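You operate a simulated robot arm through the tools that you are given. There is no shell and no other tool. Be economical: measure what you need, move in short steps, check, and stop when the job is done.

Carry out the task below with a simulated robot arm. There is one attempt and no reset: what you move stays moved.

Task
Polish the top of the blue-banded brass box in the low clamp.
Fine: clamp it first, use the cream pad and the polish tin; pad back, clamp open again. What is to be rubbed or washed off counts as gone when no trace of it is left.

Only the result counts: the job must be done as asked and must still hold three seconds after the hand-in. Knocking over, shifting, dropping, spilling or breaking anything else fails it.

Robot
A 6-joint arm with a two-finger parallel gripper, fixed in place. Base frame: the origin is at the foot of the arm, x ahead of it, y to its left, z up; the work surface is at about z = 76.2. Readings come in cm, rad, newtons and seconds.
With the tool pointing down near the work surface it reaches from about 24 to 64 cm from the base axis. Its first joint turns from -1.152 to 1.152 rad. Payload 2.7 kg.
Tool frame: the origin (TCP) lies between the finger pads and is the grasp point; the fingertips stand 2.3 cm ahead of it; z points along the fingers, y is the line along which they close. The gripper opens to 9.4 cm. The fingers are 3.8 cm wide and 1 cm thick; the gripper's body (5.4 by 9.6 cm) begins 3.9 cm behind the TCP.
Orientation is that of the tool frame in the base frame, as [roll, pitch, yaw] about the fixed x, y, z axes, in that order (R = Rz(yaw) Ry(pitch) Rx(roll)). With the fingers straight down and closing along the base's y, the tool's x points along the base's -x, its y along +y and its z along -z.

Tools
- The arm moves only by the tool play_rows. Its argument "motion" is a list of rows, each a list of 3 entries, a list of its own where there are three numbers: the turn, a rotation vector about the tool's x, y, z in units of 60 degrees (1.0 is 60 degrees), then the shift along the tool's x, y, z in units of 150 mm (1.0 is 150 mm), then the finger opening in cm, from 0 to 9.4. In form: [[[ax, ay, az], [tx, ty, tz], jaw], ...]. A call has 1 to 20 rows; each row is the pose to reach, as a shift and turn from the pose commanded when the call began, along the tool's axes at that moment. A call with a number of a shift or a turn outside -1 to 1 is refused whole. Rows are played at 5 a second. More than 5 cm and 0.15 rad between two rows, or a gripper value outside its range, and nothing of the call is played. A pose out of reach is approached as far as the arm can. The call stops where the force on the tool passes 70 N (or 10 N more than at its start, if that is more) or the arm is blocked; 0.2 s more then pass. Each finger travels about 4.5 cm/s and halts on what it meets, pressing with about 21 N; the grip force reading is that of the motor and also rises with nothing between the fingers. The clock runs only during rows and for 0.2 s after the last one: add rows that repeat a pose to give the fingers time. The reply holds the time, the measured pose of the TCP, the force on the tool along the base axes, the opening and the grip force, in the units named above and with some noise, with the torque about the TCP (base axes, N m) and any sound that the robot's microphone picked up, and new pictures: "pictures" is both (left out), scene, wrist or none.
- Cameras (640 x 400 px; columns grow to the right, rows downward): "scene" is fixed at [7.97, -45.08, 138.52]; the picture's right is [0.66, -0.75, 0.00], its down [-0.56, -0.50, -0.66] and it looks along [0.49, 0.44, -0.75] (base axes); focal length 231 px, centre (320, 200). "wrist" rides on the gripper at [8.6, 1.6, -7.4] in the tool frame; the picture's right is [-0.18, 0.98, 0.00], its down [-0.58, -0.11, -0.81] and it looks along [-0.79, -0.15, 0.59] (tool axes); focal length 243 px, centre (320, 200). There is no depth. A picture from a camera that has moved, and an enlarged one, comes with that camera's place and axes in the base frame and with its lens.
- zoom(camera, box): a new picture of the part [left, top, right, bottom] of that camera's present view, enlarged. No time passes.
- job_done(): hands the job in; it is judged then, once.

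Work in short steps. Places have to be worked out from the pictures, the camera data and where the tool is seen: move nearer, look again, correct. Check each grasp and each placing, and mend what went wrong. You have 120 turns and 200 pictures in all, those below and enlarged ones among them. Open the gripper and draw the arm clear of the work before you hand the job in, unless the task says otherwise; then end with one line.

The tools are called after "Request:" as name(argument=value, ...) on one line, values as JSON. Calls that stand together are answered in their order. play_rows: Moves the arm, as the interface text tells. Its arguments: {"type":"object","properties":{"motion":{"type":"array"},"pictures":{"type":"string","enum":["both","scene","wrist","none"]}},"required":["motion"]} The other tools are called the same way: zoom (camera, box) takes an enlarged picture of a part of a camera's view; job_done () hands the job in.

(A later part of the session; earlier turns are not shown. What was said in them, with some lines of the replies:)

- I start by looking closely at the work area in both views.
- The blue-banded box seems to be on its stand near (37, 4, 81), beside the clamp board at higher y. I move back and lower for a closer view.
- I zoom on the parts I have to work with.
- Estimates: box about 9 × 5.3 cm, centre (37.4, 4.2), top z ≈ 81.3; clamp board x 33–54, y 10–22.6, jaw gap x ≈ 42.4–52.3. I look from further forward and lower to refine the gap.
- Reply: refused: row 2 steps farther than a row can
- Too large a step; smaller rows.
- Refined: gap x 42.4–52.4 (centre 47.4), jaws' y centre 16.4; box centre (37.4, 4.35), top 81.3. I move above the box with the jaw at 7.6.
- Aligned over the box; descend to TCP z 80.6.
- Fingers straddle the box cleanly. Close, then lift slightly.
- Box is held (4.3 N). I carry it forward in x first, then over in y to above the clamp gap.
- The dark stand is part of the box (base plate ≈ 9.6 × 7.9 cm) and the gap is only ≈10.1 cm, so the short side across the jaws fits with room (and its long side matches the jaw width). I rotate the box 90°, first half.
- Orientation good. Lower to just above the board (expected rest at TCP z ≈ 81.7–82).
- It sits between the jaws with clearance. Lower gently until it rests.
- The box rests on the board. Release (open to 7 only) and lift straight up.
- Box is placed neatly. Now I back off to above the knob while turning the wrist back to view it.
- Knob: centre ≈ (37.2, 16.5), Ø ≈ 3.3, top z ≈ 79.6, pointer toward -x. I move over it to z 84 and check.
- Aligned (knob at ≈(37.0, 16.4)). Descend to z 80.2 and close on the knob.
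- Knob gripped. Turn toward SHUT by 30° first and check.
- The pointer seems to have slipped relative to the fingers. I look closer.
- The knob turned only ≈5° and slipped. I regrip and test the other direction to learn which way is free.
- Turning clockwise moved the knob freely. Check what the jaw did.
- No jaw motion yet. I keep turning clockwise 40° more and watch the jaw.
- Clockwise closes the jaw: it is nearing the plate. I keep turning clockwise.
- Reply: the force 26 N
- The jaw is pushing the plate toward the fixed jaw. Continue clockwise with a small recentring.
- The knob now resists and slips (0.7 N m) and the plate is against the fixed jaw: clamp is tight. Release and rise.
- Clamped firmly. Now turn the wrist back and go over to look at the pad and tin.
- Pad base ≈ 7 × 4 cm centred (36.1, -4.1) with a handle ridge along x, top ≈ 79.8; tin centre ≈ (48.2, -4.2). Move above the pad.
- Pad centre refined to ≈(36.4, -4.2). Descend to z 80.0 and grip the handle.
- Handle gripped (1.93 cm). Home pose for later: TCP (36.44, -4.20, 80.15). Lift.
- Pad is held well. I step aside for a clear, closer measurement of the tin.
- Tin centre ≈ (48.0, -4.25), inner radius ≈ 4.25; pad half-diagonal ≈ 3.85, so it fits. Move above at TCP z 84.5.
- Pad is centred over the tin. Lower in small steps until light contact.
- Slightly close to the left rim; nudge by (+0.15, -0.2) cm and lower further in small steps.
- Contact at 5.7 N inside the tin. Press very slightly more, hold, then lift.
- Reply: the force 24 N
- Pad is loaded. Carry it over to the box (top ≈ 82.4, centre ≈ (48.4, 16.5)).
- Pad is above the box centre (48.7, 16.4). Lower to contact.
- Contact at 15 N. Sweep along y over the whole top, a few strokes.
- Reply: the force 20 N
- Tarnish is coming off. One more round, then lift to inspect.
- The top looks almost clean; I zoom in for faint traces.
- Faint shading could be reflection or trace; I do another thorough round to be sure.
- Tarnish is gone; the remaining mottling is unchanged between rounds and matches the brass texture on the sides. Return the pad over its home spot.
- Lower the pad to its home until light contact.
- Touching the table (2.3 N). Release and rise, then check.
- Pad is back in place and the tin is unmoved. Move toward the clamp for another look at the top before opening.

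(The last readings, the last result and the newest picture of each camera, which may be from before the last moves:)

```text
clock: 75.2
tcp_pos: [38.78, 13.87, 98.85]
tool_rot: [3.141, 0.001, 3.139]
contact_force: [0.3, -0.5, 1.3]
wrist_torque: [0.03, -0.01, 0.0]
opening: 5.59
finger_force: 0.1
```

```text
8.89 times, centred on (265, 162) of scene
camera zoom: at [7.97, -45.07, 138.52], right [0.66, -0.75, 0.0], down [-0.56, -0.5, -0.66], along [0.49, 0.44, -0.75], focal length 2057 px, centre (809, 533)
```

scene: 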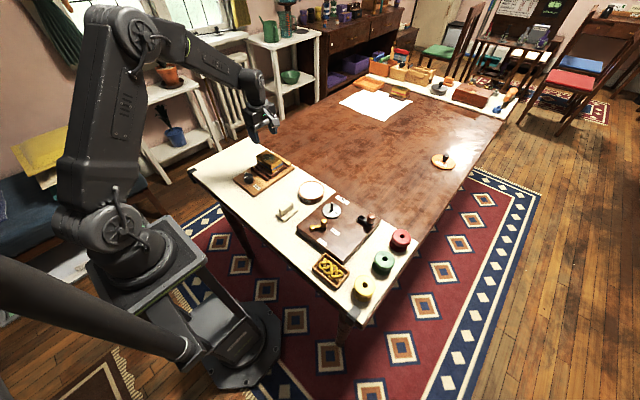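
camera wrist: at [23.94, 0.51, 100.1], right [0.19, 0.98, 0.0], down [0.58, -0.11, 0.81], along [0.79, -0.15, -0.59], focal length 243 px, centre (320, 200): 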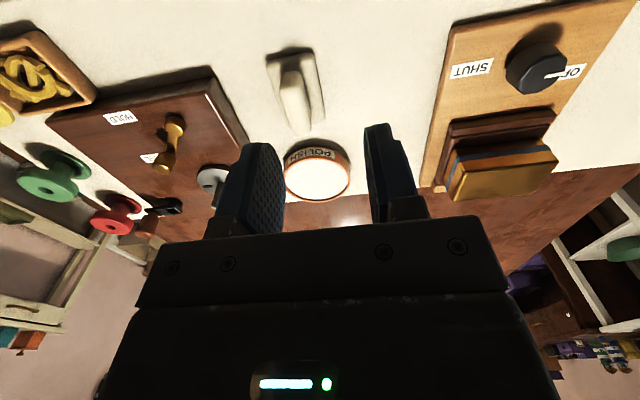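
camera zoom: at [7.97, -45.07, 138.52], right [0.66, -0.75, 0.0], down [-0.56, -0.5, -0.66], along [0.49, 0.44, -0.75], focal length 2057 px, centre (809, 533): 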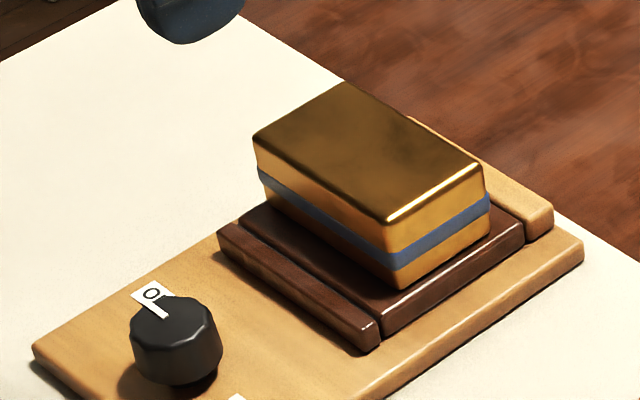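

Top is evenly clean. Now pre-rotate the wrist clockwise and come over the knob to turn it back counter-clockwise.

Request:
play_rows(motion=[[[0, 0, 0.12], [0.05, 0.08, 0.1], 5.6], [[0, 0, 0.24], [0.115, 0.182, 0.2], 5.6], [[0, 0, 0.36], [0.115, 0.182, 0.3], 5.6], [[0, 0, 0.48], [0.115, 0.182, 0.4], 5.6], [[0, 0, 0.6], [0.115, 0.182, 0.5], 5.6], [[0, 0, 0.7], [0.115, 0.182, 0.6], 5.6], [[0, 0, 0.7], [0.115, 0.182, 0.6], 5.6]], pictures="none")

Request:
play_rows(motion=[[[0, 0, 0.12], [0, 0, 0.05], 5.6], [[0, 0, 0.24], [0, 0, 0.1], 5.6], [[0, 0, 0.36], [0, 0, 0.15], 5.6], [[0, 0, 0.48], [0, 0, 0.2], 5.6], [[0, 0, 0.6], [0, 0, 0.25], 5.6], [[0, 0, 0.7], [0, 0, 0.27], 5.6], [[0, 0, 0.7], [0, 0, 0.27], 5.6]], pictures="wrist")

```text
clock: 76.8
tcp_pos: [37.01, 16.57, 89.73]
tool_rot: [-3.141, 0.0, 2.406]
contact_force: [-0.2, 0.0, 0.1]
wrist_torque: [-0.02, 0.01, 0.0]
opening: 5.61
finger_force: 0.1
```

```text
clock: 78.4
tcp_pos: [37.06, 16.66, 85.76]
tool_rot: [-3.141, 0.0, 1.672]
contact_force: [0.1, -0.1, 0.5]
wrist_torque: [0.0, -0.02, 0.01]
opening: 5.63
finger_force: 0.0
camera wrist: at [37.57, 25.33, 93.03], right [1.0, -0.08, 0.0], down [-0.05, -0.59, 0.81], along [-0.07, -0.8, -0.59], focal length 243 px, centre (320, 200)
```

wrist: 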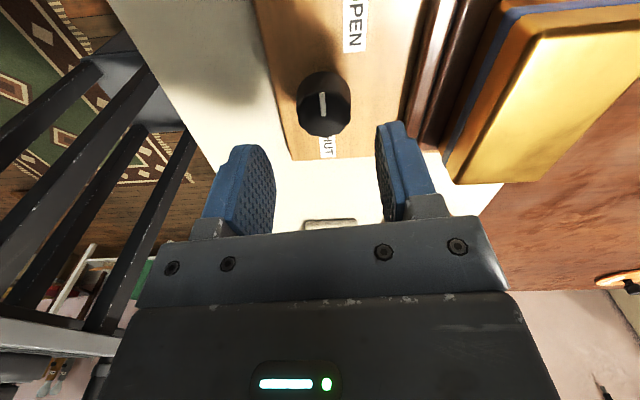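

Knob centred under the tool. Descend, grip and turn counter-clockwise 55°.

Request:
play_rows(motion=[[[0, 0, 0], [0, 0, 0.13], 5.6], [[0, 0, 0], [0, 0, 0.26], 5.6], [[0, 0, 0], [0, 0, 0.38], 5.6], [[0, 0, 0], [0, 0, 0.38], 4.2], [[0, 0, 0], [0, 0, 0.38], 2.6], [[0, 0, 0], [0, 0, 0.38], 2.0], [[0, 0, 0], [0, 0, 0.38], 2.0], [[0, 0, -0.1], [0, 0, 0.38], 2.0], [[0, 0, -0.2], [0, 0, 0.38], 2.0], [[0, 0, -0.3], [0, 0, 0.38], 2.0], [[0, 0, -0.4], [0, 0, 0.38], 2.0], [[0, 0, -0.5], [0, 0, 0.38], 2.0], [[0, 0, -0.6], [0, 0, 0.38], 2.0], [[0, 0, -0.7], [0, 0, 0.38], 2.0], [[0, 0, -0.8], [0, 0, 0.38], 2.0], [[0, 0, -0.9], [0, 0, 0.38], 2.0], [[0, 0, -0.9], [0, 0, 0.38], 2.0]], pictures="none")

Request:
zoom(camera="wrist", box=[220, 90, 420, 220])

Request:
zoom(camera="scene", box=[235, 155, 305, 205])

```text
clock: 82.0
tcp_pos: [37.0, 16.53, 79.96]
tool_rot: [3.14, 0.0, 2.617]
contact_force: [19.2, -15.6, 13.2]
wrist_torque: [-0.31, -0.31, -0.01]
opening: 3.55
finger_force: 45.4
```

```text
3.08 times, centred on (320, 155) of wrist
camera zoom: at [30.24, 22.25, 87.39], right [0.65, 0.76, 0.0], down [0.45, -0.39, 0.81], along [0.61, -0.52, -0.59], focal length 746 px, centre (320, 338)
```

zoom: 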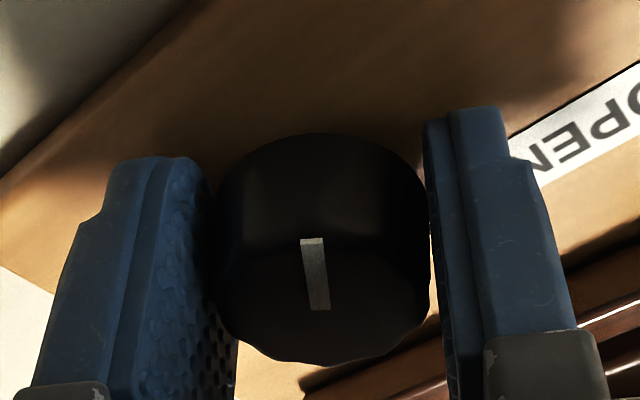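

```text
8.00 times, centred on (270, 180) of scene
camera zoom: at [8.0, -45.11, 138.5], right [0.66, -0.75, 0.0], down [-0.56, -0.5, -0.66], along [0.49, 0.44, -0.75], focal length 1852 px, centre (720, 360)
```

zoom: 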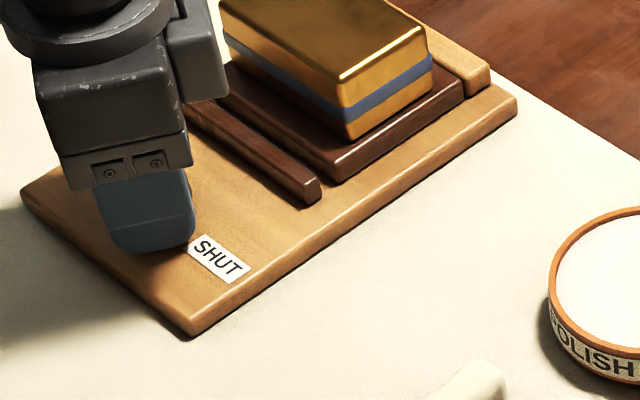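

Jaw is opening again. Continue counter-clockwise until the stop (≈45° more).

Request:
play_rows(motion=[[[0, 0, -0.1], [0, 0, -0.003], 2.0], [[0, 0, -0.2], [0, 0, -0.003], 2.0], [[0, 0, -0.3], [0, 0, -0.003], 2.0], [[0, 0, -0.4], [0, 0, -0.003], 2.0], [[0, 0, -0.5], [0, 0, -0.003], 2.0], [[0, 0, -0.6], [0, 0, -0.003], 2.0], [[0, 0, -0.7], [0, 0, -0.003], 2.0], [[0, 0, -0.7], [0, 0, -0.003], 2.0]], pictures="none")

Request:
zoom(camera="wrist", box=[220, 90, 420, 220])

Request:
zoom(camera="scene", box=[235, 155, 305, 205])

```text
clock: 83.8
tcp_pos: [36.93, 16.39, 79.91]
tool_rot: [3.141, -0.002, -2.934]
contact_force: [16.1, -24.8, 13.8]
wrist_torque: [-0.74, 0.65, -0.41]
opening: 3.55
finger_force: 45.1
```

```text
3.08 times, centred on (320, 155) of wrist
camera zoom: at [28.07, 16.22, 87.41], right [-0.02, 1.0, 0.0], down [0.59, 0.01, 0.8], along [0.8, 0.02, -0.59], focal length 746 px, centre (320, 338)
```

zoom: 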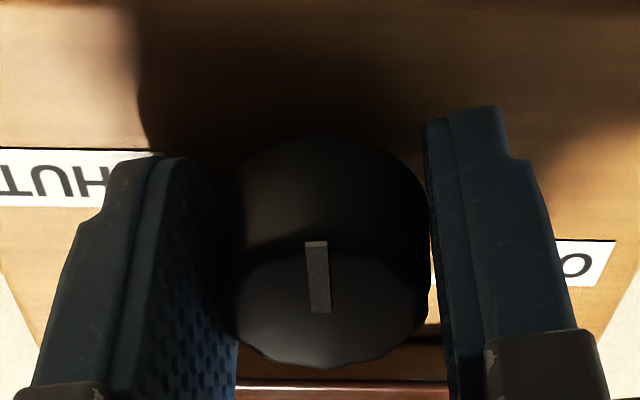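

```text
8.00 times, centred on (270, 180) of scene
camera zoom: at [7.99, -45.13, 138.5], right [0.66, -0.75, 0.0], down [-0.56, -0.5, -0.66], along [0.49, 0.44, -0.75], focal length 1852 px, centre (720, 360)
```

zoom: 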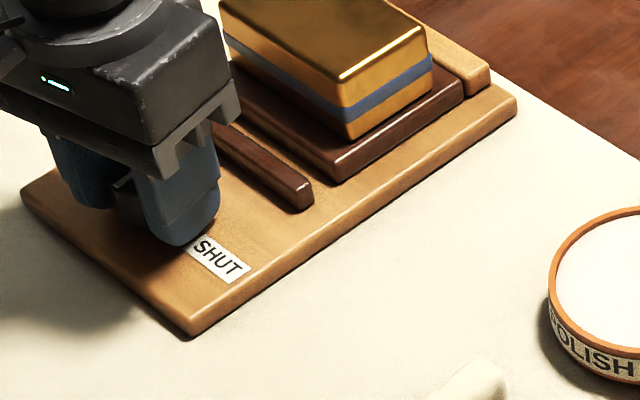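

Knob is back at its stop with the pointer toward -x and the jaw fully open. Release and rise clear.

Request:
play_rows(motion=[[[0, 0, 0], [0, 0, 0], 4.6], [[0, 0, 0], [0, 0, 0], 5.6], [[0, 0, 0], [0, 0, -0.1], 5.6], [[0, 0, 0], [0, 0, -0.3], 5.6], [[0, 0, 0], [0, 0, -0.6], 5.6], [[0, 0, 0], [0, 0, -0.9], 5.6], [[0, 0, 0], [0.3, 0, -1], 5.6], [[0, 0, 0], [0.3, 0, -1], 5.6]], pictures="both")

Request:
zoom(camera="scene", box=[230, 140, 330, 220])

Request:
zoom(camera="wrist", box=[230, 20, 390, 140])

```text
clock: 85.6
tcp_pos: [32.65, 15.61, 95.02]
tool_rot: [-3.14, 0.001, -2.934]
contact_force: [0.8, -0.3, 0.0]
wrist_torque: [0.01, 0.03, 0.0]
opening: 5.61
finger_force: 0.0
camera wrist: at [23.66, 15.39, 102.41], right [-0.02, 1.0, 0.0], down [0.59, 0.01, 0.81], along [0.81, 0.02, -0.59], focal length 243 px, centre (320, 200)
```

scene: 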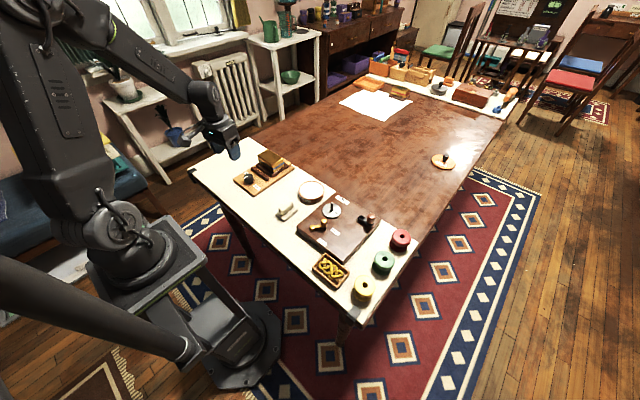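
wrist: 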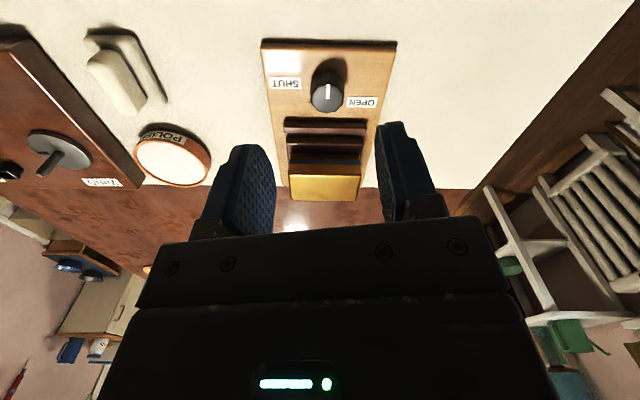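

```text
5.00 times, centred on (280, 180) of scene
camera zoom: at [7.97, -45.08, 138.52], right [0.66, -0.75, 0.0], down [-0.56, -0.5, -0.66], along [0.49, 0.44, -0.75], focal length 1157 px, centre (520, 300)
```

zoom: 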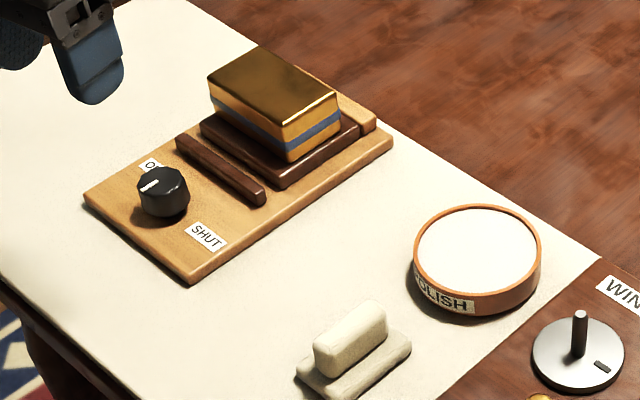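

```text
3.33 times, centred on (310, 80) of wrist
camera zoom: at [23.66, 15.39, 102.41], right [-0.02, 1.0, 0.0], down [0.59, 0.01, 0.81], along [0.81, 0.02, -0.59], focal length 809 px, centre (353, 600)
```

zoom: 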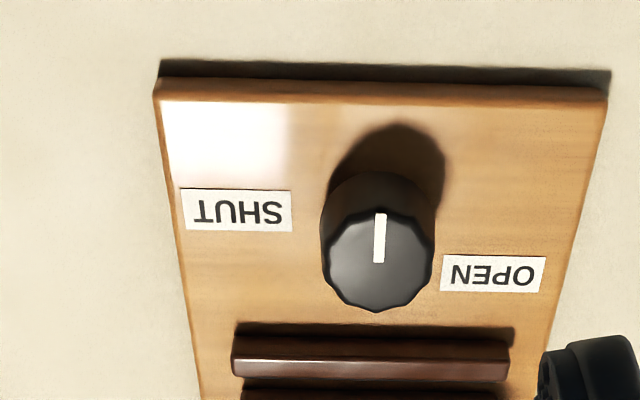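

Everything is in place; one last look at the polished top without anything overhead.

Request:
zoom(camera="scene", box=[254, 145, 286, 169])

```text
16.00 times, centred on (270, 157) of scene
camera zoom: at [7.97, -45.08, 138.52], right [0.66, -0.75, 0.0], down [-0.56, -0.5, -0.66], along [0.49, 0.44, -0.75], focal length 3703 px, centre (1120, 888)
```

zoom: 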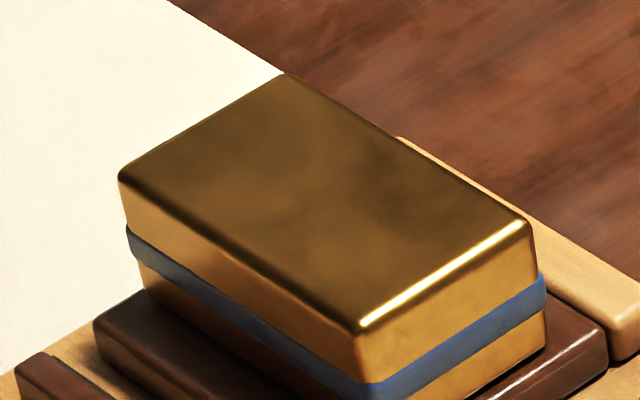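

The top shows only even brass, with no green trace left. The clamp is open, the pad is back and the arm is clear, so I hand in.

Request:
job_done()

```text
The job is handed in.
```

The top of the blue-banded brass box was clamped and polished until I could see no tarnish left; the pad is back in its place, the clamp is open again with the box still sitting in it, and the job is handed in.
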